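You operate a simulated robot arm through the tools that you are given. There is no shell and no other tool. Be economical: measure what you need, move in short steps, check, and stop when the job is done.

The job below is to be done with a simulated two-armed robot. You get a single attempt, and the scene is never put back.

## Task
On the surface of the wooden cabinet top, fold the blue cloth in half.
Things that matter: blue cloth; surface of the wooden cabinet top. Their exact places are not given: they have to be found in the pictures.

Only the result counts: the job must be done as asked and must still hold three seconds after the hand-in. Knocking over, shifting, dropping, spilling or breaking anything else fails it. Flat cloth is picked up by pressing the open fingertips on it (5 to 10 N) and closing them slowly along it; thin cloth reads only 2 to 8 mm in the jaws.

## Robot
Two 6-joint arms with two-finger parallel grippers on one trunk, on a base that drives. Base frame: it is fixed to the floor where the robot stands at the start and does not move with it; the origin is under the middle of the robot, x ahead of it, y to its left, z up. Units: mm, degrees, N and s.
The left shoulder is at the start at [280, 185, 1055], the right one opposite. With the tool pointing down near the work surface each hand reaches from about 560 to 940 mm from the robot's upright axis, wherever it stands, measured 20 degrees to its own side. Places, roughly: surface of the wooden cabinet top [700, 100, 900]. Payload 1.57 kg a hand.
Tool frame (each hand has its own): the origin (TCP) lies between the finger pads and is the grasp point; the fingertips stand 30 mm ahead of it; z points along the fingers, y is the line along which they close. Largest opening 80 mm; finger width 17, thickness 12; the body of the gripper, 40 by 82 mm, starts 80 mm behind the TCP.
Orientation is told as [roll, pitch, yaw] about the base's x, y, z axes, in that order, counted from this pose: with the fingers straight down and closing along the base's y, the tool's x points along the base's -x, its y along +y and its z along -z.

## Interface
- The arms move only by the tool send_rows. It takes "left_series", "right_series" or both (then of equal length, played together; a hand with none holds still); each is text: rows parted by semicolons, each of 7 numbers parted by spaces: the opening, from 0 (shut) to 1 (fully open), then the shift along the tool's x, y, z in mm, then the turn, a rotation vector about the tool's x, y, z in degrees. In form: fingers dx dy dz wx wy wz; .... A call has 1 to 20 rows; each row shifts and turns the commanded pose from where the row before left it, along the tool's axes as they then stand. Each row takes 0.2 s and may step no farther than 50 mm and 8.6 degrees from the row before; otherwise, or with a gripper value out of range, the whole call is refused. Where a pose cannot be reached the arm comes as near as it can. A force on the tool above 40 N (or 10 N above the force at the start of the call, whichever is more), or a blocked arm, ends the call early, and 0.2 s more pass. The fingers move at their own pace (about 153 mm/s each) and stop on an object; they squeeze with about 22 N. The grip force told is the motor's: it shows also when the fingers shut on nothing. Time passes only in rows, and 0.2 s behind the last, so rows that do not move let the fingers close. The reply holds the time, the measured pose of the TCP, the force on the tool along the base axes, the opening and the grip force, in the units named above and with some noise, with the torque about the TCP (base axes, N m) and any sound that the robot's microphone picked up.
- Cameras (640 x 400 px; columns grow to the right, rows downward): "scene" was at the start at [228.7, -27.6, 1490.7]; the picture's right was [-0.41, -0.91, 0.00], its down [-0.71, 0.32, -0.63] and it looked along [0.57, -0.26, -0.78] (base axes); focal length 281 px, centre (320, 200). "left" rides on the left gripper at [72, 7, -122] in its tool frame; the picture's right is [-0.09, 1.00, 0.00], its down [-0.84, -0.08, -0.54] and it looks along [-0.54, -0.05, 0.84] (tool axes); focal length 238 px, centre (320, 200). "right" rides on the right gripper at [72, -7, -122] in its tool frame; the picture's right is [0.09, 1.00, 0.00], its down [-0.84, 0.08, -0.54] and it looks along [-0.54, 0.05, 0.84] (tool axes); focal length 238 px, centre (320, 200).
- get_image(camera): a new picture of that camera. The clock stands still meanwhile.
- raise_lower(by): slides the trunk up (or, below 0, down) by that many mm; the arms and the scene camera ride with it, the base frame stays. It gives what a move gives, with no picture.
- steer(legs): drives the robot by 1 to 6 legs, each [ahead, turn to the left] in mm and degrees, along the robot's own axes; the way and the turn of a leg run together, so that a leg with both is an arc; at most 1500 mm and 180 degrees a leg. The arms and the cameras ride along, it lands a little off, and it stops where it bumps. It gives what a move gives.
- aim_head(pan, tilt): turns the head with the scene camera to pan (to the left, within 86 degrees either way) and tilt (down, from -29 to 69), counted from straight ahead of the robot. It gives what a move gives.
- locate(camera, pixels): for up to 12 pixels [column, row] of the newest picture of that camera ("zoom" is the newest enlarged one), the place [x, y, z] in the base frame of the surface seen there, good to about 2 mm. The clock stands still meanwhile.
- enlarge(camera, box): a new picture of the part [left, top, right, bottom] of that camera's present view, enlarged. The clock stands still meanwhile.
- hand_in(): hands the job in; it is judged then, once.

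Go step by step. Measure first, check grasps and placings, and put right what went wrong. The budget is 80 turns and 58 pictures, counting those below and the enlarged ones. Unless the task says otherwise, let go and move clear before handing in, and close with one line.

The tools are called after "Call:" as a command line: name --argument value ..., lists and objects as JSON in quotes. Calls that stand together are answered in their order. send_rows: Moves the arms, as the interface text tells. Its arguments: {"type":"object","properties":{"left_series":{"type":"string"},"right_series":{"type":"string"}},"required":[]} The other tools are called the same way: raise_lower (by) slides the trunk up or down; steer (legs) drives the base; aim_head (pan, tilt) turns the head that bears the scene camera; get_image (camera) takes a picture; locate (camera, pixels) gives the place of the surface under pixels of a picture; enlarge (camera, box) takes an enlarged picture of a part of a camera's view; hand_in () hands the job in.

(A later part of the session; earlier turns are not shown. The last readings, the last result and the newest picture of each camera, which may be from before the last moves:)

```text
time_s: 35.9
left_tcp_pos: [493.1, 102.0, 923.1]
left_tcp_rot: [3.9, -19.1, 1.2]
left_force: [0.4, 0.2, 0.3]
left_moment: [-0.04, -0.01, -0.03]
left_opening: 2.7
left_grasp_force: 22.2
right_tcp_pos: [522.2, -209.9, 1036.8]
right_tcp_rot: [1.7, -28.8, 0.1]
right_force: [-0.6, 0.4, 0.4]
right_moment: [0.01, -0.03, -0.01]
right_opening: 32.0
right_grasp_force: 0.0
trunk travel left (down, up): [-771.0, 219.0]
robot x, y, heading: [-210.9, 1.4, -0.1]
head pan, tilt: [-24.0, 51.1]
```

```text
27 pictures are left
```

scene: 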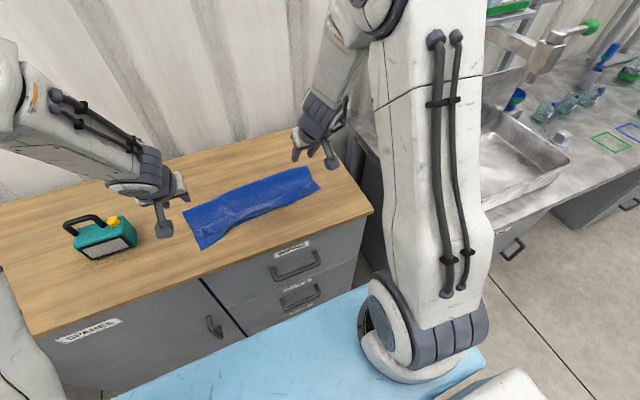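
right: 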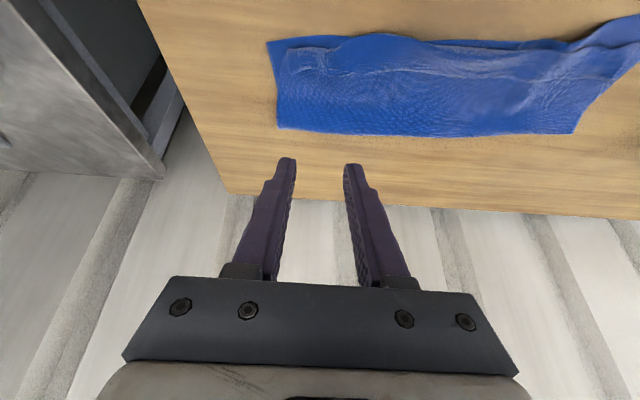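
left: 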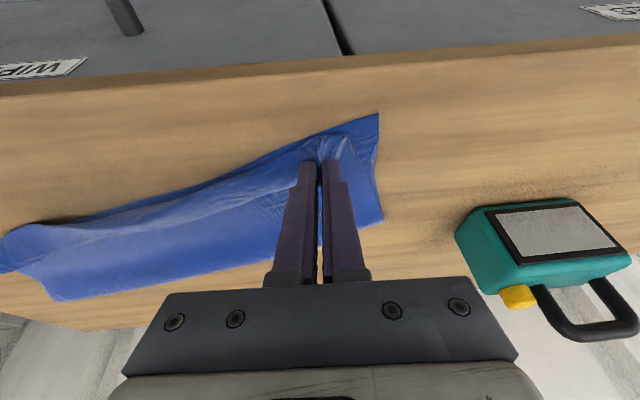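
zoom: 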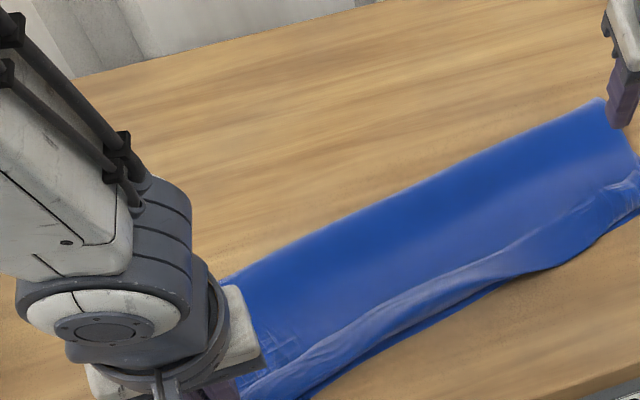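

Call:
locate --camera "left" --pixels '[[376, 117], [345, 137], [381, 218], [300, 150], [318, 148]]'

Call:
enlarge --camera "left" --box '[240, 90, 400, 190]'

```text
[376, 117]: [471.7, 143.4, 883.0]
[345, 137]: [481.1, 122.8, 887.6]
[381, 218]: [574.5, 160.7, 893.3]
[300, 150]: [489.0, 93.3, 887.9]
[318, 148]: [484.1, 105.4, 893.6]
```

```text
4.00 times, centred on (320, 140) of left
```

zoom: 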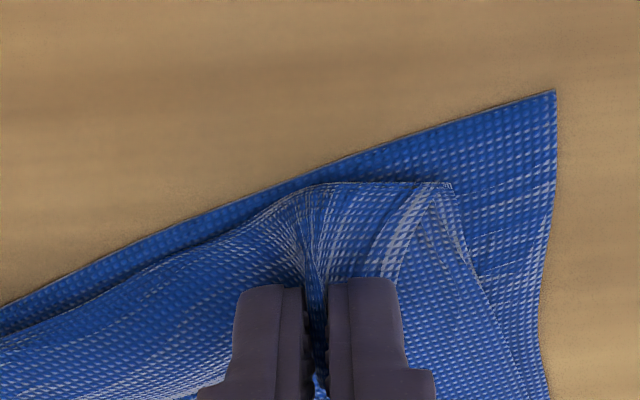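

The whole left end came along somewhat, but the top corner now lies near (481,123) next to the lower corner at (472,143). I release and lift straight up to see it.

Call:
send_rows --left_series "0.05 0 0 0 0 0 0;0.1 0 0 0 0 0 0;0.15 0 0 0 0 0 0;0.2 0 0 0 0 0 0;0.2 0 0 0 0 0 0"

Call:
raise_lower --by 120

Call:
get_image --camera "left"

Call:
enlarge --camera "left" --box '[220, 0, 400, 130]'

```text
time_s: 37.1
left_tcp_pos: [492.3, 101.8, 921.9]
left_tcp_rot: [3.9, -19.1, 1.4]
left_force: [-0.4, -0.2, -0.3]
left_moment: [0.0, 0.02, 0.0]
left_opening: 16.2
left_grasp_force: 0.0
right_tcp_pos: [523.4, -211.0, 1036.4]
right_tcp_rot: [1.7, -28.8, 0.0]
right_force: [-0.5, 0.4, 0.2]
right_moment: [-0.03, -0.02, 0.02]
right_opening: 32.2
right_grasp_force: 0.0
trunk travel left (down, up): [-771.0, 219.0]
robot x, y, heading: [-207.8, 2.3, 0.1]
head pan, tilt: [-24.0, 51.1]
```

```text
time_s: 38.6
left_tcp_pos: [493.1, 101.4, 1041.3]
left_tcp_rot: [3.8, -19.1, 1.1]
left_force: [0.4, -0.4, 0.1]
left_moment: [0.0, 0.01, -0.01]
left_opening: 16.2
left_grasp_force: 0.0
right_tcp_pos: [523.5, -209.8, 1157.5]
right_tcp_rot: [1.8, -28.8, 0.1]
right_force: [0.6, 0.8, 0.0]
right_moment: [-0.01, -0.01, 0.01]
right_opening: 31.9
right_grasp_force: 0.1
trunk travel left (down, up): [-891.0, 99.0]
robot x, y, heading: [-206.8, -2.4, -0.2]
head pan, tilt: [-24.0, 51.1]
```

```text
25 pictures are left
```

left: 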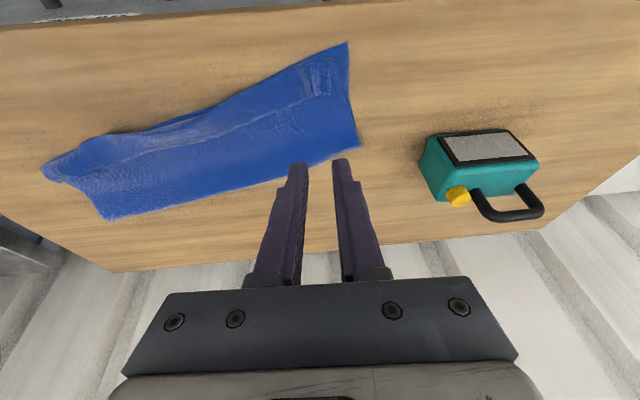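

```text
3.08 times, centred on (310, 65) of left
```

zoom: 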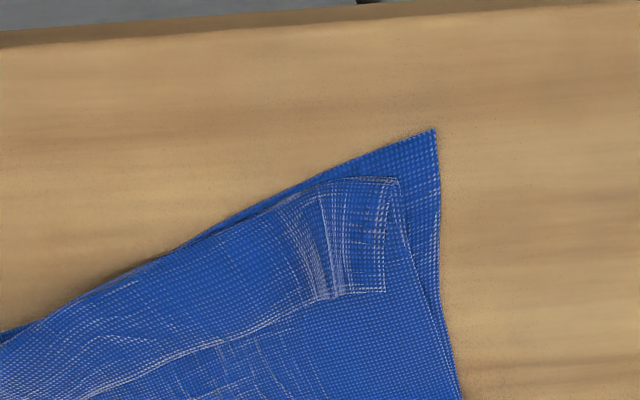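

The flap is still turned back, though the layers moved closer. I measure both corners.

Call:
locate --camera "zoom" --pixels '[[433, 133], [396, 181], [383, 288], [455, 395], [330, 185], [325, 298], [220, 340], [200, 240]]'

Call:
get_image --camera "scene"

Call:
get_image --camera "right"

```text
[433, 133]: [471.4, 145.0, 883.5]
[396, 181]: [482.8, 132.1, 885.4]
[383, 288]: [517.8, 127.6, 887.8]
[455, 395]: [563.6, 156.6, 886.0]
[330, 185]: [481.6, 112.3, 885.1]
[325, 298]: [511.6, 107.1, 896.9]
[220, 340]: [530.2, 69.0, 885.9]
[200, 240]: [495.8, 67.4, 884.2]
```

```text
23 pictures are left
```

scene: 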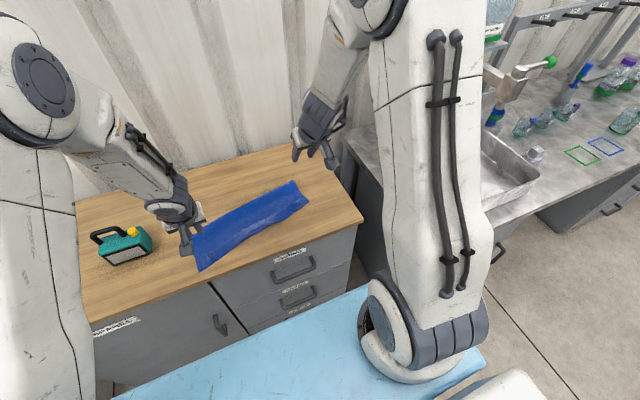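

```text
22 pictures are left
```

right: 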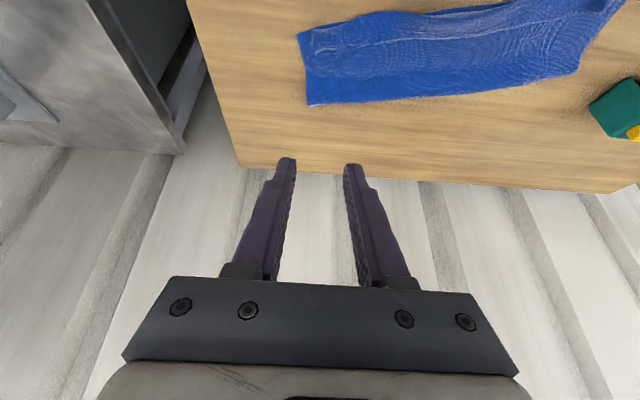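

The left flap's true corner is at (518,128) against the lower corner at (471,145). The top layer bellied forward because I lowered it with slack, so I'll re-pinch the edge, pull it out past the lower edge, and ease it back. First I back up a bit for reach and set the hand above it.

Call:
steer --legs '[[-60, 0]]'

Call:
send_rows --left_series "0.25 0 0 0 0 7 0;0.25 0 0 0 0 7 0;0.25 0 0 0 3 0 0;0.25 -23.8 3.7 34 0 0 0;0.25 -23.8 3.7 34 0 0 0;0.25 -23.8 3.7 34 0 0 0;0.25 0 0 0 0 0 0"

Call:
get_image --camera "left"

```text
time_s: 39.5
left_tcp_pos: [432.4, 101.6, 1041.7]
left_tcp_rot: [3.9, -19.1, 1.3]
left_force: [0.4, 0.1, -1.2]
left_moment: [-0.02, -0.02, 0.0]
left_opening: 15.8
left_grasp_force: 0.0
right_tcp_pos: [462.4, -211.0, 1157.5]
right_tcp_rot: [1.8, -28.8, -0.1]
right_force: [0.7, -0.4, 0.6]
right_moment: [-0.01, 0.0, 0.01]
right_opening: 31.7
right_grasp_force: 0.1
trunk travel left (down, up): [-891.0, 99.0]
robot x, y, heading: [-270.4, 0.6, -0.0]
head pan, tilt: [-24.0, 51.1]
```

```text
time_s: 41.1
left_tcp_pos: [520.6, 123.4, 951.1]
left_tcp_rot: [1.8, -9.3, 2.1]
left_force: [0.6, -0.2, -0.2]
left_moment: [0.0, -0.03, -0.03]
left_opening: 20.0
left_grasp_force: 0.0
left hand out of reach, approached as far as the arm can: row 1
right_tcp_pos: [463.3, -210.9, 1156.5]
right_tcp_rot: [1.8, -28.8, 0.0]
right_force: [0.7, 0.2, -0.4]
right_moment: [0.0, 0.02, 0.02]
right_opening: 32.1
right_grasp_force: 0.0
trunk travel left (down, up): [-891.0, 99.0]
robot x, y, heading: [-270.5, 3.1, -0.2]
head pan, tilt: [-24.0, 51.1]
```

```text
21 pictures are left
```

left: 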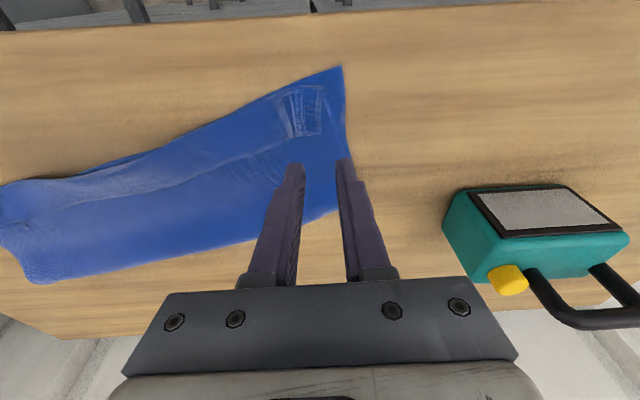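

Call:
locate --camera "left" --pixels '[[322, 133], [322, 88], [300, 135], [280, 148], [285, 92], [340, 70]]'

Call:
enlarge --camera "left" --box '[220, 60, 380, 180]'

```text
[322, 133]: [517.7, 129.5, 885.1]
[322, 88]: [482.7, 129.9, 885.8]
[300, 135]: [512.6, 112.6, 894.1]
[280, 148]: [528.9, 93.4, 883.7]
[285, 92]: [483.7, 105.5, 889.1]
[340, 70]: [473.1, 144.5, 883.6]
```

```text
3.33 times, centred on (300, 120) of left
```

zoom: 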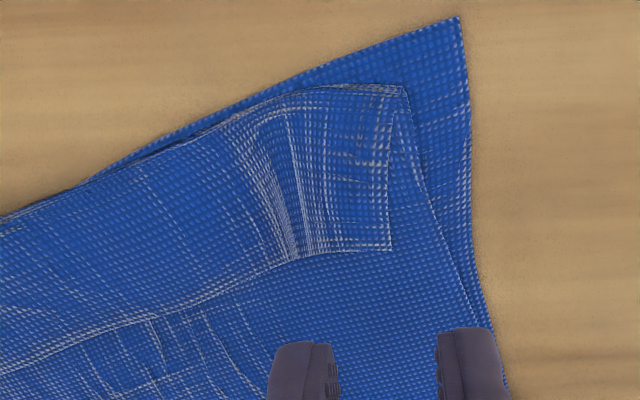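

A natural ridge (z≈894) runs through the flap at y≈107, so I straddle it at x≈510 and come down to it.

Call:
send_rows --left_series "0.28 10 -17 8 0 0 0;0.28 10.1 0 12 0 0 0;0.28 0 0 7 0 0 0;0.28 0 0 3 0 0 0;0.28 0 0 0 0 0 0"

Call:
enlarge --camera "left" --box '[220, 60, 420, 200]'

```text
time_s: 42.4
left_tcp_pos: [505.3, 106.7, 921.0]
left_tcp_rot: [1.8, -9.2, 2.1]
left_force: [-0.4, -0.2, 0.4]
left_moment: [0.01, -0.02, 0.0]
left_opening: 22.3
left_grasp_force: 0.1
right_tcp_pos: [463.7, -211.6, 1158.4]
right_tcp_rot: [1.7, -28.8, 0.0]
right_force: [0.4, -0.3, 0.5]
right_moment: [0.05, 0.01, -0.01]
right_opening: 31.6
right_grasp_force: 0.0
trunk travel left (down, up): [-891.0, 99.0]
robot x, y, heading: [-275.1, 0.5, 0.1]
head pan, tilt: [-24.0, 51.1]
```

```text
2.86 times, centred on (320, 130) of left
```

zoom: 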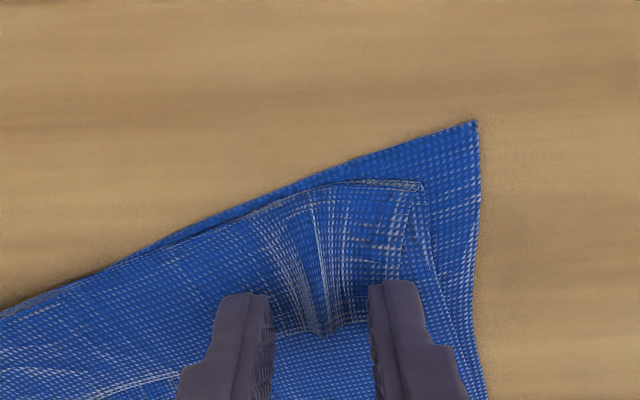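

The fingers straddle the ridge right at the flap's free edge. I lower about 4 mm and close slowly.

Call:
send_rows --left_series "0.28 0 0 2 0 0 0;0.28 0 0 1.5 0 0 0;0.28 0 0 1 0 0 0;0.28 0 0 0 0 0 0"

```text
time_s: 43.4
left_tcp_pos: [507.3, 106.8, 917.3]
left_tcp_rot: [1.9, -9.5, 2.1]
left_force: [-1.7, -0.2, 5.9]
left_moment: [-0.09, 0.04, 0.02]
left_opening: 22.2
left_grasp_force: 0.0
right_tcp_pos: [463.3, -210.9, 1158.6]
right_tcp_rot: [1.7, -28.8, 0.0]
right_force: [0.1, 0.1, 0.0]
right_moment: [0.01, 0.0, 0.0]
right_opening: 31.9
right_grasp_force: 0.0
trunk travel left (down, up): [-891.0, 99.0]
robot x, y, heading: [-268.2, -2.8, 0.0]
head pan, tilt: [-24.0, 51.1]
```

Call:
send_rows --left_series "0.24 0 0 0 0 0 0;0.2 0 0 0 0 0 0;0.16 0 0 0 0 0 0;0.12 0 0 0 0 0 0;0.08 0 0 0 0 0 0;0.04 0 0 0 0 0 0;0 0 0 0 0 0 0;0 0 0 0 0 0 0;0 0 0 -10 0 0 0;0 0 0 -15 0 0 0;0 0 0 -15 0 0 0;0 0 0 0 0 0 0"

Call:
enlarge --camera "left" --box '[220, 40, 420, 200]'

Call:
enlarge --camera "scene" --box '[140, 150, 340, 275]'

```text
time_s: 46.0
left_tcp_pos: [500.3, 106.2, 956.2]
left_tcp_rot: [1.9, -9.3, 2.1]
left_force: [0.0, 0.4, -0.2]
left_moment: [0.01, -0.02, 0.0]
left_opening: 2.7
left_grasp_force: 21.9
right_tcp_pos: [462.9, -210.7, 1157.2]
right_tcp_rot: [1.7, -28.8, 0.0]
right_force: [0.7, -0.3, -0.9]
right_moment: [-0.01, 0.0, 0.05]
right_opening: 31.8
right_grasp_force: 0.0
trunk travel left (down, up): [-891.0, 99.0]
robot x, y, heading: [-268.6, 0.9, 0.1]
head pan, tilt: [-24.0, 51.1]
```

```text
2.50 times, centred on (320, 120) of left
```

zoom: 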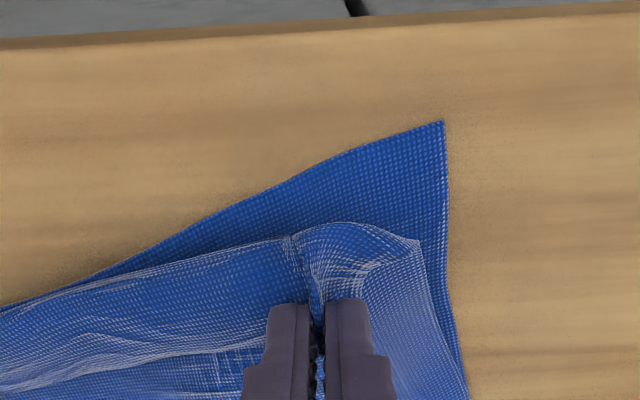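

```text
3.20 times, centred on (240, 212) of scene
```

zoom: 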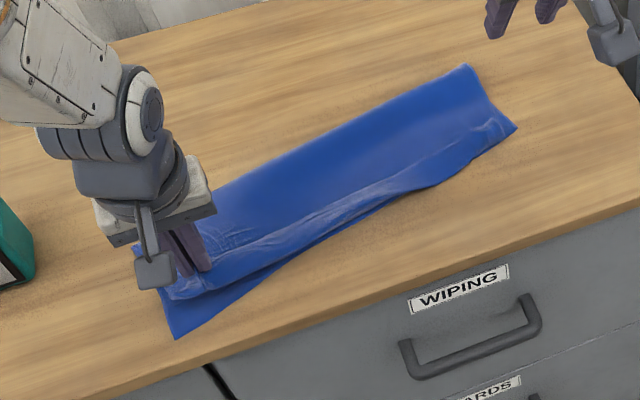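

Only the top layer is lifted. I draw it forward about 50 mm at low height, shifting slightly left toward the lower corner's side.

Call:
send_rows --left_series "0 12.2 4 0.1 0 -3 0;0 12.1 4 -0.5 0 -3 0;0 12.1 4 -1.2 0 -3 0;0 12 3 -1.8 0 -3 0;0 0 0 0 0 0 0"

Call:
enlarge --camera "left" --box '[200, 40, 440, 220]'

```text
time_s: 47.1
left_tcp_pos: [469.9, 125.6, 949.6]
left_tcp_rot: [4.4, -17.9, 1.7]
left_force: [0.0, -0.9, 0.6]
left_moment: [-0.02, 0.01, 0.0]
left_opening: 2.1
left_grasp_force: 21.9
left hand out of reach, approached as far as the arm can: row 2, 3, 4
right_tcp_pos: [462.3, -211.1, 1156.9]
right_tcp_rot: [1.7, -28.8, 0.0]
right_force: [-0.4, 0.2, 0.2]
right_moment: [0.0, -0.01, -0.01]
right_opening: 32.0
right_grasp_force: 0.0
trunk travel left (down, up): [-891.0, 99.0]
robot x, y, heading: [-266.3, -0.4, 0.1]
head pan, tilt: [-24.0, 51.1]
```

```text
2.22 times, centred on (320, 130) of left
```

zoom: 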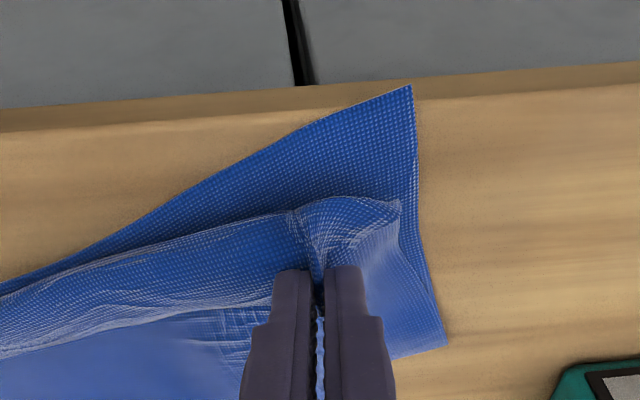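

Call:
locate --camera "zoom" --pixels '[[410, 88], [398, 205], [300, 212], [443, 342], [100, 260], [318, 275]]'

Call:
enlarge --camera "scene" --box '[140, 150, 340, 275]'

```text
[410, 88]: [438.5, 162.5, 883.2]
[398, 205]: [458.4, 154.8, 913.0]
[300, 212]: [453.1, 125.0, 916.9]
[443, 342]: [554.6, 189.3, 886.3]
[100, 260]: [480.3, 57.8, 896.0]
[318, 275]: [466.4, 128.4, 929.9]
```

```text
3.20 times, centred on (240, 212) of scene
```

zoom: 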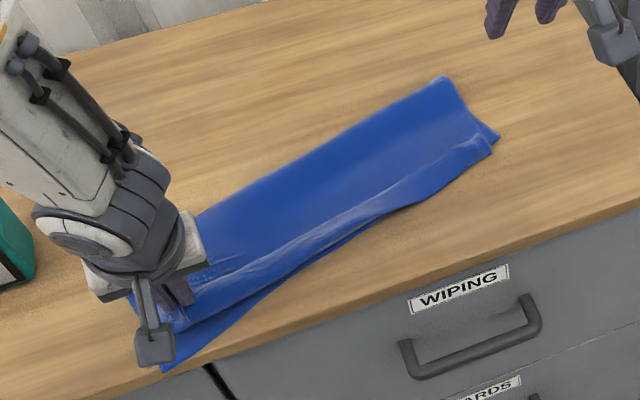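

The whole cloth slides with the hand, and its lower corner has reached the front edge (438,163). I press the held corner down on the bottom layer and carry everything back 50 mm with the base.

Call:
raise_lower --by -34

Call:
steer --legs '[[55, 0]]'

Call:
enlarge --camera "left" --box '[200, 40, 440, 220]'

```text
time_s: 47.9
left_tcp_pos: [469.6, 125.5, 916.4]
left_tcp_rot: [4.4, -18.2, 1.7]
left_force: [-0.6, 1.0, 6.5]
left_moment: [0.01, 0.02, -0.01]
left_opening: 2.2
left_grasp_force: 22.0
right_tcp_pos: [463.4, -211.2, 1124.4]
right_tcp_rot: [1.7, -28.8, 0.0]
right_force: [0.1, -0.6, 0.5]
right_moment: [0.03, 0.01, 0.02]
right_opening: 32.0
right_grasp_force: 0.1
trunk travel left (down, up): [-857.0, 133.0]
robot x, y, heading: [-268.4, -0.6, 0.1]
head pan, tilt: [-24.0, 51.1]
```

```text
time_s: 48.9
left_tcp_pos: [525.5, 125.3, 916.7]
left_tcp_rot: [4.4, -18.1, 1.7]
left_force: [-0.6, 0.0, 9.9]
left_moment: [-0.04, 0.04, -0.01]
left_opening: 2.2
left_grasp_force: 22.2
right_tcp_pos: [519.1, -211.2, 1124.0]
right_tcp_rot: [1.8, -28.8, 0.1]
right_force: [-0.1, -0.7, 0.7]
right_moment: [-0.01, -0.01, 0.02]
right_opening: 31.8
right_grasp_force: 0.0
trunk travel left (down, up): [-857.0, 133.0]
robot x, y, heading: [-212.0, -1.2, 0.2]
head pan, tilt: [-24.0, 51.1]
```

```text
2.22 times, centred on (320, 130) of left
```

zoom: 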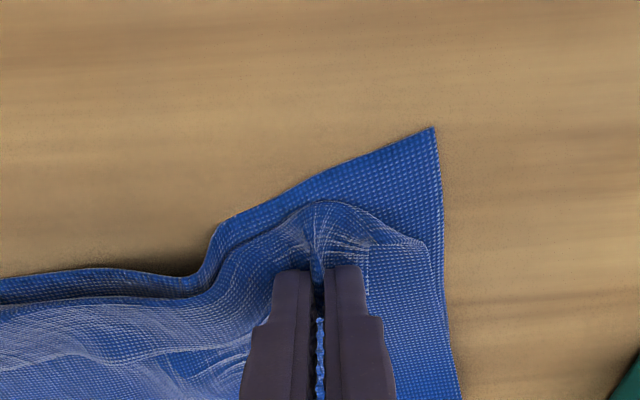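

The cloth is back on the top. I view the whole state before pinning the bottom layer with the right hand.

Call:
enlarge --camera "scene" --box '[130, 120, 350, 260]'

Call:
locate --camera "left" --pixels '[[394, 100], [393, 150], [300, 142], [292, 150], [240, 172]]'

```text
2.86 times, centred on (240, 190) of scene
```

zoom: 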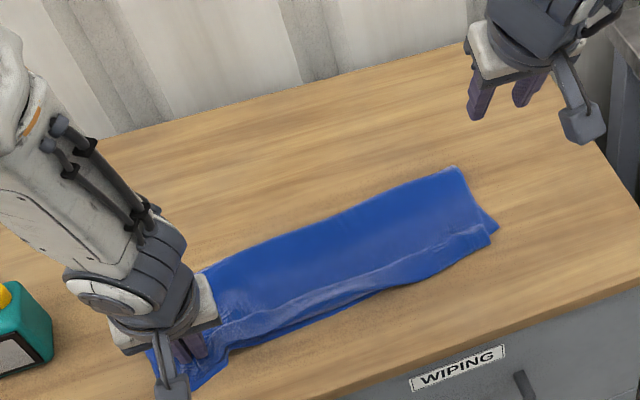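

```text
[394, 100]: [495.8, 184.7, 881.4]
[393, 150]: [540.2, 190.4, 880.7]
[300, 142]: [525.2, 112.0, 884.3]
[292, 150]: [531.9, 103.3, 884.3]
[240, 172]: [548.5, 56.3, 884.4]
```

Call:
locate --camera "zoom" --pixels '[[193, 385], [228, 350], [458, 168], [497, 227], [490, 245], [460, 238], [350, 297], [300, 330], [207, 270], [330, 218], [420, 265], [290, 270]]'

```text
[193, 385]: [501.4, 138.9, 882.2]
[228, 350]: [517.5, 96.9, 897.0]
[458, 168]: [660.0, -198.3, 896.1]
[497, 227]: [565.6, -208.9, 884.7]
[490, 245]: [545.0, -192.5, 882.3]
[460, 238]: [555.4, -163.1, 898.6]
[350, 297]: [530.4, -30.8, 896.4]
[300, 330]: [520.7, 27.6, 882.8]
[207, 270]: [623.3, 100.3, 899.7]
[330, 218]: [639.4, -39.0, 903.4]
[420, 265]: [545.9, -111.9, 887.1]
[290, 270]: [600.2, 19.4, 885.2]
```

I bring the right hand, fingers shut, over the middle of the fold near (575,10) to pin it against the table.

Call:
send_rows --right_series "0 -7.2 44.2 4 0 0 0;0 -7.2 44.2 4 0 0 0;0 -7.2 44.2 4 0 0 0;0 -7.2 44.2 4 0 0 0;0 -7.2 44.2 4 0 0 0;0 18.3 0 33.3 0 0 0;0 18.3 0 33.3 0 0 0;0 18.3 0 33.3 0 0 0;0 18.3 0 33.3 0 0 0;0 12 0 22 0 0 0;0 0 0 0 0 0 0"

Call:
get_image --camera "scene"

```text
time_s: 51.3
left_tcp_pos: [525.6, 124.9, 916.4]
left_tcp_rot: [4.5, -18.1, 1.7]
left_force: [0.6, -0.4, 8.8]
left_moment: [-0.09, -0.01, 0.01]
left_opening: 2.2
left_grasp_force: 21.7
right_tcp_pos: [556.5, 13.3, 950.7]
right_tcp_rot: [1.8, -28.7, 0.0]
right_force: [-0.2, -0.2, 0.0]
right_moment: [0.0, 0.01, 0.05]
right_opening: 0.1
right_grasp_force: 21.0
trunk travel left (down, up): [-857.0, 133.0]
robot x, y, heading: [-214.6, -0.1, -0.0]
head pan, tilt: [-24.0, 51.1]
```

```text
12 pictures are left
```

scene: 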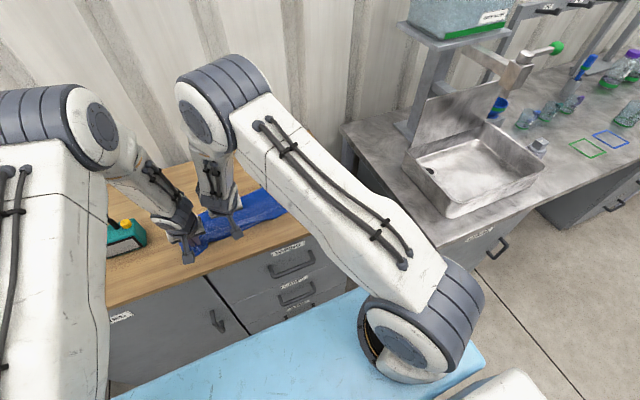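

The right hand is in place, clear of the left. I lower it until it presses on the cloth.

Call:
send_rows --right_series "0 9 0 16 0 0 0;0 5 0 9 0 0 0;0 1.5 0 3 0 0 0;0 1 0 1.7 0 0 0;0 0.5 0 0.9 0 0 0;0 0 0 0 0 0 0"

```text
time_s: 52.7
left_tcp_pos: [526.5, 125.2, 916.7]
left_tcp_rot: [4.4, -18.1, 1.7]
left_force: [0.6, -1.5, 9.5]
left_moment: [-0.1, 0.0, -0.03]
left_opening: 2.5
left_grasp_force: 21.7
right_tcp_pos: [556.5, 16.0, 917.4]
right_tcp_rot: [1.7, -28.8, -0.1]
right_force: [-0.4, 0.4, -0.1]
right_moment: [-0.02, -0.01, 0.0]
right_opening: 0.0
right_grasp_force: 20.9
trunk travel left (down, up): [-857.0, 133.0]
robot x, y, heading: [-214.4, 5.2, 0.1]
head pan, tilt: [-24.0, 51.1]
```

Call:
send_rows --right_series "0 1 0 1.8 0 0 0;0 0.8 0 1.5 0 0 0;0 0.6 0 1.1 0 0 0;0 0 0 0 0 0 0"

```text
time_s: 53.7
left_tcp_pos: [526.3, 126.1, 916.5]
left_tcp_rot: [4.3, -17.9, 1.7]
left_force: [0.5, 0.0, 4.9]
left_moment: [-0.03, -0.03, 0.03]
left_opening: 2.5
left_grasp_force: 21.5
right_tcp_pos: [557.5, 16.6, 914.2]
right_tcp_rot: [1.7, -29.1, 0.0]
right_force: [-3.0, -1.0, 17.0]
right_moment: [-0.08, -0.05, -0.02]
right_opening: 0.0
right_grasp_force: 21.1
trunk travel left (down, up): [-857.0, 133.0]
robot x, y, heading: [-214.7, 0.0, 0.0]
head pan, tilt: [-24.0, 51.1]
```

Pinned with 17 N. Now the left hand lifts its corner, turns upright (the tilt is what limits its inner reach) and draws it forward past the lower edge.

Call:
send_rows --left_series "0 -4 0 -12 0 0 0;0 -3.7 0 -11.8 0 0 0;0 0 0 0 0 6 0;0 0 0 0 0 6 0;0 0 0 0 3 6 0;0 15 2 0 0 0 0;0 15 2 0 0 0 0;0 14 2 0 0 0 0;0 0 0 0 0 0 0"

Call:
enlarge --camera "left" --box '[200, 40, 440, 220]'

```text
time_s: 55.7
left_tcp_pos: [483.1, 131.8, 938.9]
left_tcp_rot: [2.2, -3.7, 2.9]
left_force: [1.3, -1.0, -0.3]
left_moment: [-0.05, -0.05, 0.02]
left_opening: 2.2
left_grasp_force: 21.8
left hand out of reach, approached as far as the arm can: row 3
right_tcp_pos: [556.0, 16.0, 915.1]
right_tcp_rot: [1.9, -29.1, 0.1]
right_force: [1.3, -1.5, 28.2]
right_moment: [-0.09, -0.24, 0.02]
right_opening: 0.3
right_grasp_force: 21.0
trunk travel left (down, up): [-857.0, 133.0]
robot x, y, heading: [-209.8, 1.7, 0.1]
head pan, tilt: [-24.0, 51.1]
```

```text
2.22 times, centred on (320, 130) of left
```

zoom: 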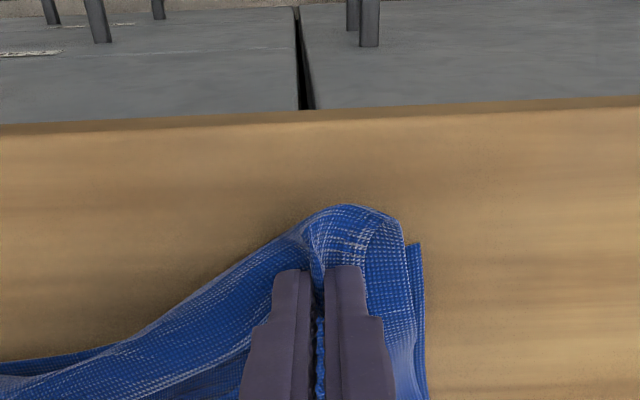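

The pin works: the top layer now reaches past the lower corner (418,245 in the zoom). I lower it while drawing it out a further 25 mm.

Call:
send_rows --left_series "0 12 0 0 0 0 0;0 12 0 6 0 0 0;0 4 0 8 0 0 0;0 0 0 5 0 0 0;0 0 0 0 0 0 0"

Call:
enlarge --camera "left" --box '[200, 40, 440, 220]'

```text
time_s: 56.9
left_tcp_pos: [456.6, 130.9, 919.1]
left_tcp_rot: [2.0, -3.7, 3.0]
left_force: [6.3, -6.1, 2.8]
left_moment: [-0.21, -0.14, 0.05]
left_opening: 2.3
left_grasp_force: 22.6
right_tcp_pos: [556.4, 17.3, 913.8]
right_tcp_rot: [1.9, -29.0, -0.1]
right_force: [-0.8, 1.9, 27.7]
right_moment: [0.02, -0.21, 0.02]
right_opening: 0.0
right_grasp_force: 21.8
trunk travel left (down, up): [-857.0, 133.0]
robot x, y, heading: [-213.7, 0.8, -0.2]
head pan, tilt: [-24.0, 51.1]
```

```text
2.22 times, centred on (320, 130) of left
```

zoom: 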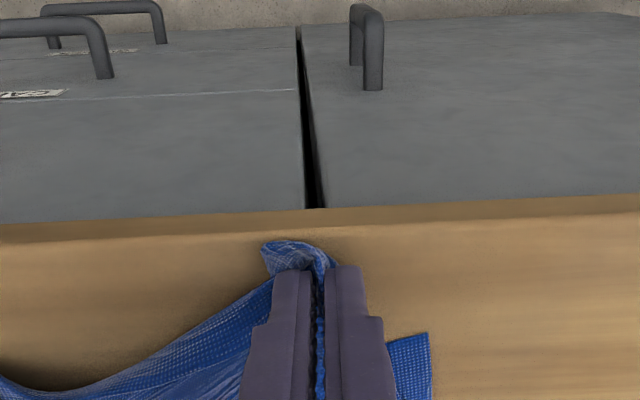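

The top layer is taut now (6 N) and extended beyond the lower corner seen at (425,335). I measure that corner to know where to bring the edge back.

Call:
locate --camera "zoom" --pixels '[[424, 340], [290, 248], [200, 325], [100, 370], [428, 380]]'

```text
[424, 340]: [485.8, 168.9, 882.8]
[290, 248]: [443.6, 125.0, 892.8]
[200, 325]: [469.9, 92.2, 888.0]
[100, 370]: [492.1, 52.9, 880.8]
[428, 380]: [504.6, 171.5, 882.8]
```

Lower corner at (486,169); held point at (458,132). I ease the edge back to about (480,148), press lightly and release, then lift clear.

Call:
send_rows --left_series "0 -7 5 0 0 0 0;0 -7 5 0 0 0 0;0 -7 5 1 0 0 0;0 0 0 1 0 0 0;0 0 0 0 0 0 0;0.05 0 0 0 0 0 0;0.1 0 0 0 0 0 0;0.15 0 0 0 0 0 0;0.2 0 0 0 0 0 0;0.25 0 0 0 0 0 0;0.25 0 0 0 0 0 0;0.25 0 0 -15 0 0 0;0.25 0 0 -30 0 0 0;0.25 0 0 -40 0 0 0;0.25 0 0 0 0 0 0"

Call:
enlarge --camera "left" --box '[160, 0, 400, 180]'

```text
time_s: 60.1
left_tcp_pos: [470.9, 144.0, 1004.4]
left_tcp_rot: [2.2, -3.6, 2.9]
left_force: [-0.2, 0.1, -0.1]
left_moment: [-0.03, 0.01, -0.03]
left_opening: 20.0
left_grasp_force: 0.0
right_tcp_pos: [556.1, 17.7, 914.4]
right_tcp_rot: [1.8, -29.1, -0.1]
right_force: [0.9, 3.1, 26.4]
right_moment: [0.05, -0.22, -0.01]
right_opening: 0.0
right_grasp_force: 21.2
trunk travel left (down, up): [-857.0, 133.0]
robot x, y, heading: [-213.8, 0.4, 0.0]
head pan, tilt: [-24.0, 51.1]
```

```text
2.22 times, centred on (280, 90) of left
```

zoom: 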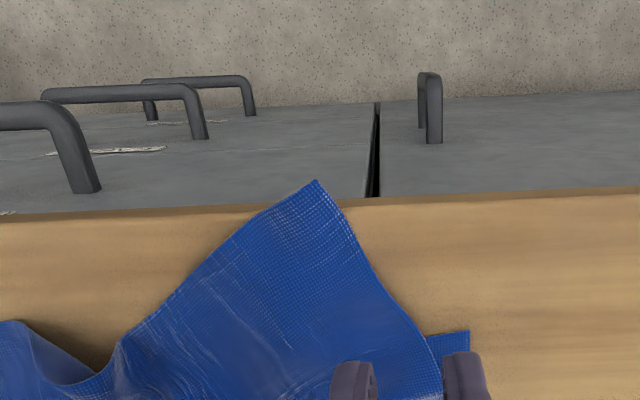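

The flap is fully unfolded now, but its corner (315,182) overshoots forward. I measure it.

Call:
locate --camera "zoom" --pixels '[[315, 184], [465, 334], [425, 335], [110, 370], [200, 280], [380, 285], [440, 370]]'

```text
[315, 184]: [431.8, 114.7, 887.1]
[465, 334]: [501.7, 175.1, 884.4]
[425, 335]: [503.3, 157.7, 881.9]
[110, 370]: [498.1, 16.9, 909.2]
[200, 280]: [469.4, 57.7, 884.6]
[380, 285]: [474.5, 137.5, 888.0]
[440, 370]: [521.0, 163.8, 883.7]
```

With the flap unfolded, pulling it back will leave it flat. I lift the right hand away and look at the whole cloth.

Call:
send_rows --right_series "0 -5 0 -9 0 0 0;0 -19.4 0 -35 0 0 0;0 -19.4 0 -35 0 0 0;0 -19.4 0 -35 0 0 0;0 0 -44 0 0 0 0;0 0 -44 0 0 0 0;0 0 -44 0 0 0 0;0 0 -44 0 0 0 0;0 0 -44 0 0 0 0;0 0 0 0 0 0 0"

Call:
enlarge --camera "scene" --box '[130, 120, 350, 260]'

```text
time_s: 62.3
left_tcp_pos: [471.8, 143.0, 1003.1]
left_tcp_rot: [2.2, -3.8, 2.9]
left_force: [-0.4, -0.8, 0.4]
left_moment: [-0.01, -0.02, -0.01]
left_opening: 19.9
left_grasp_force: 0.0
right_tcp_pos: [538.3, -158.1, 1026.8]
right_tcp_rot: [-0.9, -25.1, -0.7]
right_force: [-0.1, -0.5, 1.1]
right_moment: [0.0, 0.0, -0.03]
right_opening: 0.2
right_grasp_force: 21.0
right hand out of reach, approached as far as the arm can: row 8, 9
trunk travel left (down, up): [-857.0, 133.0]
robot x, y, heading: [-215.0, -3.0, 0.2]
head pan, tilt: [-24.0, 51.1]
```

```text
2.86 times, centred on (240, 190) of scene
```

zoom: 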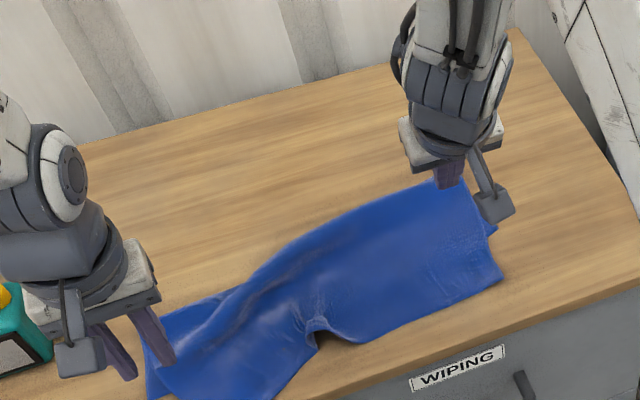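

The hem has unfolded along the whole width. I measure the right-hand corners and the outline.

Call:
locate --camera "zoom" --pixels '[[500, 278], [494, 230], [470, 185], [380, 338], [320, 345], [275, 395], [150, 390], [150, 345], [175, 312], [300, 240], [430, 310], [240, 300]]'

```text
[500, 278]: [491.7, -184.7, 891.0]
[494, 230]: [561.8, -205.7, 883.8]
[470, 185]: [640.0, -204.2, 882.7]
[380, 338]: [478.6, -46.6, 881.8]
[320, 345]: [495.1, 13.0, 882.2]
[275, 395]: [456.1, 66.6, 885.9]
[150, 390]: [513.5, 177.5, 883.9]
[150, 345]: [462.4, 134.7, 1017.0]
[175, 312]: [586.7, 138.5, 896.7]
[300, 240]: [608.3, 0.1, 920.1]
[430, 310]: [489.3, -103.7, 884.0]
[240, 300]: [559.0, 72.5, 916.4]
```

Both top corners overshoot the lower ones by about 70 mm in x, evenly: left (432,115) over (502,175), right (492,−185) over (562,−206). I'll pinch both top corners again and carry them back; pulling backwards keeps the hem flat. First I position both hands.

Call:
steer --legs '[[-30, 0]]'

Call:
send_rows --left_series "0.35 -2 -18 0 0 0 0;0.35 -2 -18 0 0 0 0;0.35 0 0 20 0 0 0;0.35 0 0 20 0 0 0;0.35 0 0 18 0 0 0;0.35 0 0 10 0 0 0;0.35 0 0 0 0 0 0" --right_series "0.35 0 0 0 0 8.3 0;0.35 0 0 0 0 8.3 0;0.35 0 -7 0 0 8.3 0;0.35 0 0 25 0 0 0;0.35 0 0 30 0 0 0;0.35 0 0 25 0 0 0;0.35 0 0 0 0 0 0"

```text
time_s: 63.1
left_tcp_pos: [441.6, 143.5, 1003.6]
left_tcp_rot: [2.2, -3.6, 2.9]
left_force: [0.2, -0.7, -0.3]
left_moment: [0.04, 0.04, 0.03]
left_opening: 20.0
left_grasp_force: 0.1
right_tcp_pos: [509.4, -157.6, 1027.0]
right_tcp_rot: [-1.0, -25.1, -0.5]
right_force: [-0.4, 0.1, 0.4]
right_moment: [0.04, 0.03, -0.01]
right_opening: 0.3
right_grasp_force: 21.7
trunk travel left (down, up): [-857.0, 133.0]
robot x, y, heading: [-243.0, -2.3, 0.1]
head pan, tilt: [-24.0, 51.1]
```

```text
time_s: 64.7
left_tcp_pos: [450.9, 112.2, 933.0]
left_tcp_rot: [2.3, -3.6, 2.9]
left_force: [0.3, -0.3, 0.1]
left_moment: [0.01, 0.01, -0.05]
left_opening: 27.5
left_grasp_force: 0.1
right_tcp_pos: [545.7, -189.2, 953.8]
right_tcp_rot: [-5.9, -20.7, -1.1]
right_force: [-0.2, -0.2, -0.2]
right_moment: [0.01, 0.01, -0.01]
right_opening: 28.1
right_grasp_force: 0.0
right hand out of reach, approached as far as the arm can: row 1, 2, 3
trunk travel left (down, up): [-857.0, 133.0]
robot x, y, heading: [-245.3, -1.8, 0.1]
head pan, tilt: [-24.0, 51.1]
```

The left is placed; the right is still tilted and off. I straighten it and move it to about (508,−165).

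Call:
send_rows --right_series "0.35 0 0 0 -3 7 0;0.35 0 0 0 -3 7 0;0.35 0 0 0 0 6.5 0;0.35 18 12 0 0 0 0;0.35 18 12 0 0 0 0;0.35 0 0 0 0 0 0"

```text
time_s: 66.1
left_tcp_pos: [451.8, 110.5, 934.3]
left_tcp_rot: [2.1, -3.7, 2.9]
left_force: [0.3, 1.2, 0.5]
left_moment: [0.0, 0.0, -0.05]
left_opening: 28.3
left_grasp_force: 0.1
right_tcp_pos: [510.9, -173.1, 951.3]
right_tcp_rot: [-3.1, -4.5, -2.5]
right_force: [-0.1, 0.3, 0.3]
right_moment: [-0.01, -0.02, -0.03]
right_opening: 28.3
right_grasp_force: 0.0
right hand out of reach, approached as far as the arm can: row 1, 2
trunk travel left (down, up): [-857.0, 133.0]
robot x, y, heading: [-247.0, 0.1, 0.0]
head pan, tilt: [-24.0, 51.1]
```

Call:
send_rows --left_series "0.35 0 0 5 0 0 0;0.35 0 0 5 0 0 0;0.35 0 0 2 0 0 0;0.35 0 0 0 0 0 0" --right_series "0.35 7 12 0 0 0 0;0.35 0 0 16 0 0 0;0.35 0 0 12 0 0 0;0.35 0 0 0 0 0 0"

Call:
get_image --camera "right"

Call:
get_image --camera "left"

```text
time_s: 67.1
left_tcp_pos: [453.0, 111.0, 921.5]
left_tcp_rot: [2.2, -3.8, 2.7]
left_force: [0.7, -1.0, 0.6]
left_moment: [0.03, 0.02, 0.0]
left_opening: 27.9
left_grasp_force: 0.1
right_tcp_pos: [506.5, -162.7, 922.1]
right_tcp_rot: [-3.0, -4.5, -2.5]
right_force: [-0.2, -0.5, 0.0]
right_moment: [0.01, 0.0, 0.02]
right_opening: 28.2
right_grasp_force: 0.1
trunk travel left (down, up): [-857.0, 133.0]
robot x, y, heading: [-244.4, -0.3, 0.3]
head pan, tilt: [-24.0, 51.1]
```

```text
7 pictures are left
```

right: 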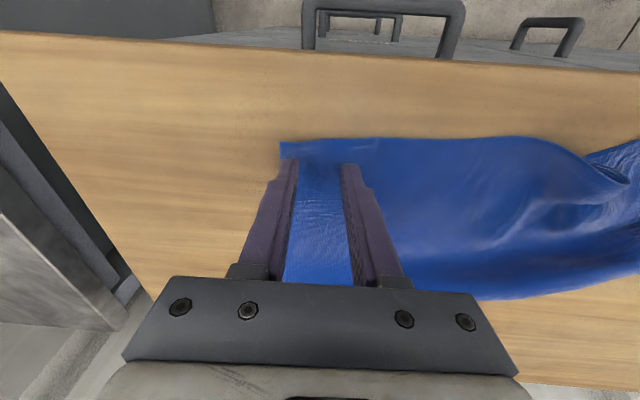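

```text
6 pictures are left
```

left: 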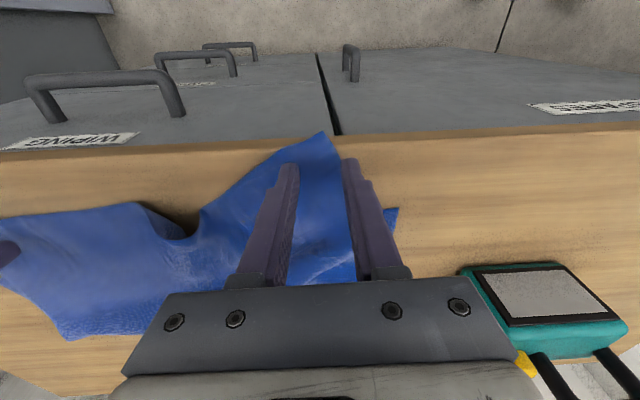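

Both hands stand over the top layer's corners; I shift the left 8 mm inward and press both down.

Call:
send_rows --left_series "0.35 0 -8 3 0 0 0;0.35 0 0 2.5 0 0 0;0.35 0 0 1 0 0 0;0.35 0 0 0 0 0 0" --right_series "0.35 0 0 3 0 0 0;0.35 0 0 2.5 0 0 0;0.35 0 0 1 0 0 0;0.35 0 0 0 0 0 0"

```text
time_s: 68.1
left_tcp_pos: [453.9, 103.2, 915.1]
left_tcp_rot: [2.3, -3.7, 3.0]
left_force: [-0.3, 0.0, 0.9]
left_moment: [0.01, 0.0, -0.01]
left_opening: 28.0
left_grasp_force: 0.2
right_tcp_pos: [506.4, -163.1, 914.6]
right_tcp_rot: [-3.0, -4.4, -2.4]
right_force: [-0.6, 0.4, 0.8]
right_moment: [-0.01, -0.03, -0.01]
right_opening: 27.9
right_grasp_force: 0.0
trunk travel left (down, up): [-857.0, 133.0]
robot x, y, heading: [-242.8, -1.5, 0.0]
head pan, tilt: [-24.0, 51.1]
```

Call:
send_rows --left_series "0.35 0 0 1 0 0 0;0.35 0 0 0.7 0 0 0;0.35 0 0 0 0 0 0" --right_series "0.35 0 0 1 0 0 0;0.35 0 0 0.7 0 0 0;0.35 0 0 0 0 0 0"

```text
time_s: 68.9
left_tcp_pos: [455.0, 103.5, 915.1]
left_tcp_rot: [2.2, -3.7, 2.8]
left_force: [-0.8, -1.0, 4.9]
left_moment: [-0.16, 0.05, 0.02]
left_opening: 28.2
left_grasp_force: 0.2
right_tcp_pos: [506.4, -162.4, 914.7]
right_tcp_rot: [-2.9, -4.6, -2.3]
right_force: [-0.8, 0.3, 9.3]
right_moment: [0.3, 0.09, -0.01]
right_opening: 28.7
right_grasp_force: 0.2
trunk travel left (down, up): [-857.0, 133.0]
robot x, y, heading: [-245.5, -0.6, 0.2]
head pan, tilt: [-24.0, 51.1]
```

Both touch, but a small roll loads only one finger of each. I level the hands and press on.

Call:
send_rows --left_series "0.35 0 0 -1 2.2 0 0;0.35 0 0 1 0 0 0;0.35 0 0 0.5 0 0 0;0.35 0 0 0 0 0 0" --right_series "0.35 0 0 -1 -2.9 0 0;0.35 0 0 1 0 0 0;0.35 0 0 0.3 0 0 0;0.35 0 0 0 0 0 0"

```text
time_s: 69.9
left_tcp_pos: [454.6, 102.8, 913.7]
left_tcp_rot: [-0.1, -3.6, 2.9]
left_force: [-0.5, 2.8, 10.4]
left_moment: [0.02, 0.12, -0.01]
left_opening: 27.9
left_grasp_force: 0.1
right_tcp_pos: [506.3, -164.7, 915.3]
right_tcp_rot: [-0.1, -4.6, -2.3]
right_force: [-0.7, -0.2, 0.8]
right_moment: [0.02, -0.03, -0.02]
right_opening: 28.0
right_grasp_force: 0.1
trunk travel left (down, up): [-857.0, 133.0]
robot x, y, heading: [-247.9, 0.1, -0.0]
head pan, tilt: [-24.0, 51.1]
```

Call:
send_rows --right_series "0.35 0 0 1 0 0 0;0.35 0 0 0.8 0 0 0;0.35 0 0 0 0 0 0"

```text
time_s: 70.7
left_tcp_pos: [452.4, 102.5, 914.1]
left_tcp_rot: [0.0, -3.7, 2.8]
left_force: [1.7, -0.1, 4.3]
left_moment: [0.0, 0.0, 0.02]
left_opening: 28.3
left_grasp_force: 0.2
right_tcp_pos: [505.6, -163.9, 914.3]
right_tcp_rot: [-0.1, -4.6, -2.4]
right_force: [-4.0, -4.2, 23.8]
right_moment: [0.0, 0.27, 0.06]
right_opening: 28.0
right_grasp_force: 0.0
trunk travel left (down, up): [-857.0, 133.0]
robot x, y, heading: [-245.9, -0.2, -0.1]
head pan, tilt: [-24.0, 51.1]
```

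The right presses a bit hard; I ease it, nudge the left, and close both slowly, then lift 12 mm.

Call:
send_rows --left_series "0.35 0 0 0.3 0 0 0;0.3 0 0 0 0 0 0;0.26 0 0 0 0 0 0;0.22 0 0 0 0 0 0;0.18 0 0 0 0 0 0;0.14 0 0 0 0 0 0;0.1 0 0 0 0 0 0;0.06 0 0 0 0 0 0;0.03 0 0 0 0 0 0;0 0 0 0 0 0 0;0 0 0 0 0 0 0;0 0 0 -6 0 0 0;0 0 0 -6 0 0 0;0 0 0 0 0 0 0" --right_series "0.35 0 0 -0.6 0 0 0;0.3 0 0 0 0 0 0;0.26 0 0 0 0 0 0;0.22 0 0 0 0 0 0;0.18 0 0 0 0 0 0;0.14 0 0 0 0 0 0;0.1 0 0 0 0 0 0;0.06 0 0 0 0 0 0;0.03 0 0 0 0 0 0;0 0 0 0 0 0 0;0 0 0 0 0 0 0;0 0 0 -6 0 0 0;0 0 0 -6 0 0 0;0 0 0 0 0 0 0"

```text
time_s: 73.7
left_tcp_pos: [452.3, 103.8, 924.9]
left_tcp_rot: [0.0, -3.6, 2.8]
left_force: [0.4, -0.1, 0.2]
left_moment: [0.01, -0.03, 0.01]
left_opening: 0.0
left_grasp_force: 21.7
right_tcp_pos: [505.5, -162.7, 925.4]
right_tcp_rot: [0.0, -4.4, -2.4]
right_force: [-1.0, -0.7, -1.7]
right_moment: [-0.03, -0.02, 0.0]
right_opening: 0.0
right_grasp_force: 21.0
trunk travel left (down, up): [-857.0, 133.0]
robot x, y, heading: [-248.0, 0.1, 0.2]
head pan, tilt: [-24.0, 51.1]
```

Both fingers closed on nothing, so the press was too light while closing. I reopen and press again, watching the force.

Call:
send_rows --left_series "0.35 0 0 0 0 0 0;0.35 0 0 0 0 0 0;0.35 0 0 5 0 0 0;0.35 0 0 5 0 0 0;0.35 0 0 2 0 0 0;0.35 0 0 0 0 0 0" --right_series "0.35 0 0 0 0 0 0;0.35 0 0 0 0 0 0;0.35 0 0 5 0 0 0;0.35 0 0 5 0 0 0;0.35 0 0 2 0 0 0;0.35 0 0 0 0 0 0"

Call:
enlarge --camera "left" --box '[160, 100, 480, 300]'

```text
time_s: 75.1
left_tcp_pos: [453.2, 104.1, 913.3]
left_tcp_rot: [0.0, -3.8, 2.8]
left_force: [-2.4, -0.6, 14.9]
left_moment: [-0.09, 0.18, -0.03]
left_opening: 28.0
left_grasp_force: 0.0
right_tcp_pos: [507.0, -163.6, 914.7]
right_tcp_rot: [0.0, -4.6, -2.4]
right_force: [-2.5, -1.0, 11.4]
right_moment: [0.0, 0.1, -0.01]
right_opening: 28.2
right_grasp_force: 0.1
trunk travel left (down, up): [-857.0, 133.0]
robot x, y, heading: [-242.7, -4.3, 0.2]
head pan, tilt: [-24.0, 51.1]
```

```text
2.00 times, centred on (320, 200) of left
```

zoom: 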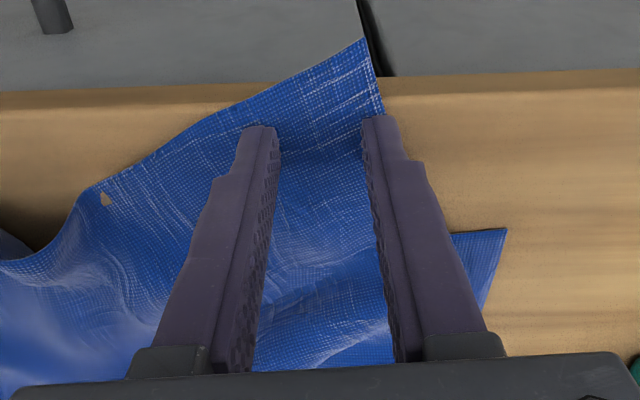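

The left fingers sit well on the top layer, with the corner ahead over the table's edge. I close very slowly at this press.

Call:
send_rows --left_series "0.32 0 0 -0.3 0 0 0;0.29 0 0 0 0 0 0;0.26 0 0 0 0 0 0;0.23 0 0 0 0 0 0;0.2 0 0 0 0 0 0;0.17 0 0 0 0 0 0;0.14 0 0 0 0 0 0;0.12 0 0 0 0 0 0;0.1 0 0 0 0 0 0;0.08 0 0 0 0 0 0;0.06 0 0 0 0 0 0;0.04 0 0 0 0 0 0;0.02 0 0 0 0 0 0;0 0 0 0 0 0 0;0 0 0 0 0 0 0" --right_series "0.32 0 0 0 0 0 0;0.29 0 0 0 0 0 0;0.26 0 0 0 0 0 0;0.23 0 0 0 0 0 0;0.2 0 0 0 0 0 0;0.17 0 0 0 0 0 0;0.14 0 0 0 0 0 0;0.12 0 0 0 0 0 0;0.1 0 0 0 0 0 0;0.08 0 0 0 0 0 0;0.06 0 0 0 0 0 0;0.04 0 0 0 0 0 0;0.02 0 0 0 0 0 0;0 0 0 0 0 0 0;0 0 0 0 0 0 0"

```text
time_s: 78.3
left_tcp_pos: [453.3, 104.3, 914.5]
left_tcp_rot: [0.0, -3.6, 2.9]
left_force: [-0.2, -0.1, 6.0]
left_moment: [-0.02, 0.05, -0.01]
left_opening: 0.0
left_grasp_force: 21.4
right_tcp_pos: [506.7, -162.8, 913.4]
right_tcp_rot: [-0.1, -4.6, -2.3]
right_force: [1.1, 0.2, 26.1]
right_moment: [0.06, 0.12, 0.01]
right_opening: 1.8
right_grasp_force: 21.8
trunk travel left (down, up): [-857.0, 133.0]
robot x, y, heading: [-242.6, -2.3, 0.0]
head pan, tilt: [-24.0, 51.1]
```

The right hand holds cloth (1.8 mm); the left slipped. I reopen the left a bit further in and press harder.

Call:
send_rows --left_series "0 0 0 -8 0 0 0;0.4 -6 -4 0 0 0 0;0.4 0 0 0 0 0 0;0.4 0 0 5 0 0 0;0.4 0 0 3 0 0 0;0.4 0 0 0.6 0 0 0;0.4 0 0 0 0 0 0"

```text
time_s: 79.9
left_tcp_pos: [458.9, 100.4, 914.2]
left_tcp_rot: [-0.1, -3.7, 2.9]
left_force: [0.8, 0.1, 1.7]
left_moment: [0.02, -0.01, 0.03]
left_opening: 31.9
left_grasp_force: 0.0
right_tcp_pos: [506.1, -162.9, 914.2]
right_tcp_rot: [-0.2, -4.6, -2.4]
right_force: [1.3, 0.6, 28.3]
right_moment: [0.03, 0.15, 0.04]
right_opening: 2.1
right_grasp_force: 21.8
trunk travel left (down, up): [-857.0, 133.0]
robot x, y, heading: [-245.6, -2.2, 0.2]
head pan, tilt: [-24.0, 51.1]
```

Call:
send_rows --left_series "0.4 0 0 0.6 0 0 0;0.4 0 0 0.4 0 0 0;0.37 0 0 0 0 0 0;0.34 0 0 0 0 0 0;0.31 0 0 0 0 0 0;0.28 0 0 0 0 0 0;0.25 0 0 0 0 0 0;0.22 0 0 0.1 0 0 0;0.19 0 0 0.1 0 0 0;0.16 0 0 0.1 0 0 0;0.13 0 0 0.1 0 0 0;0.1 0 0 0.1 0 0 0;0.07 0 0 0.1 0 0 0;0.05 0 0 0 0 0 0;0.03 0 0 0 0 0 0;0.01 0 0 0 0 0 0;0 0 0 0 0 0 0;0 0 0 0 0 0 0"

```text
time_s: 83.2
left_tcp_pos: [461.6, 98.6, 912.9]
left_tcp_rot: [-0.1, -4.0, 2.8]
left_force: [-2.7, 0.8, 18.1]
left_moment: [0.08, 0.22, 0.01]
left_opening: 2.2
left_grasp_force: 21.3
right_tcp_pos: [506.2, -164.9, 913.9]
right_tcp_rot: [-0.1, -4.7, -2.4]
right_force: [-2.1, 0.3, 12.0]
right_moment: [0.01, 0.16, 0.0]
right_opening: 1.9
right_grasp_force: 21.8
trunk travel left (down, up): [-857.0, 133.0]
robot x, y, heading: [-247.0, -0.8, 0.1]
head pan, tilt: [-24.0, 51.1]
stopped in row 16 (left hand): the force on the tool passed its limit at 40 N (the readings are from after the stop); the commanded pose is now the measured one
```

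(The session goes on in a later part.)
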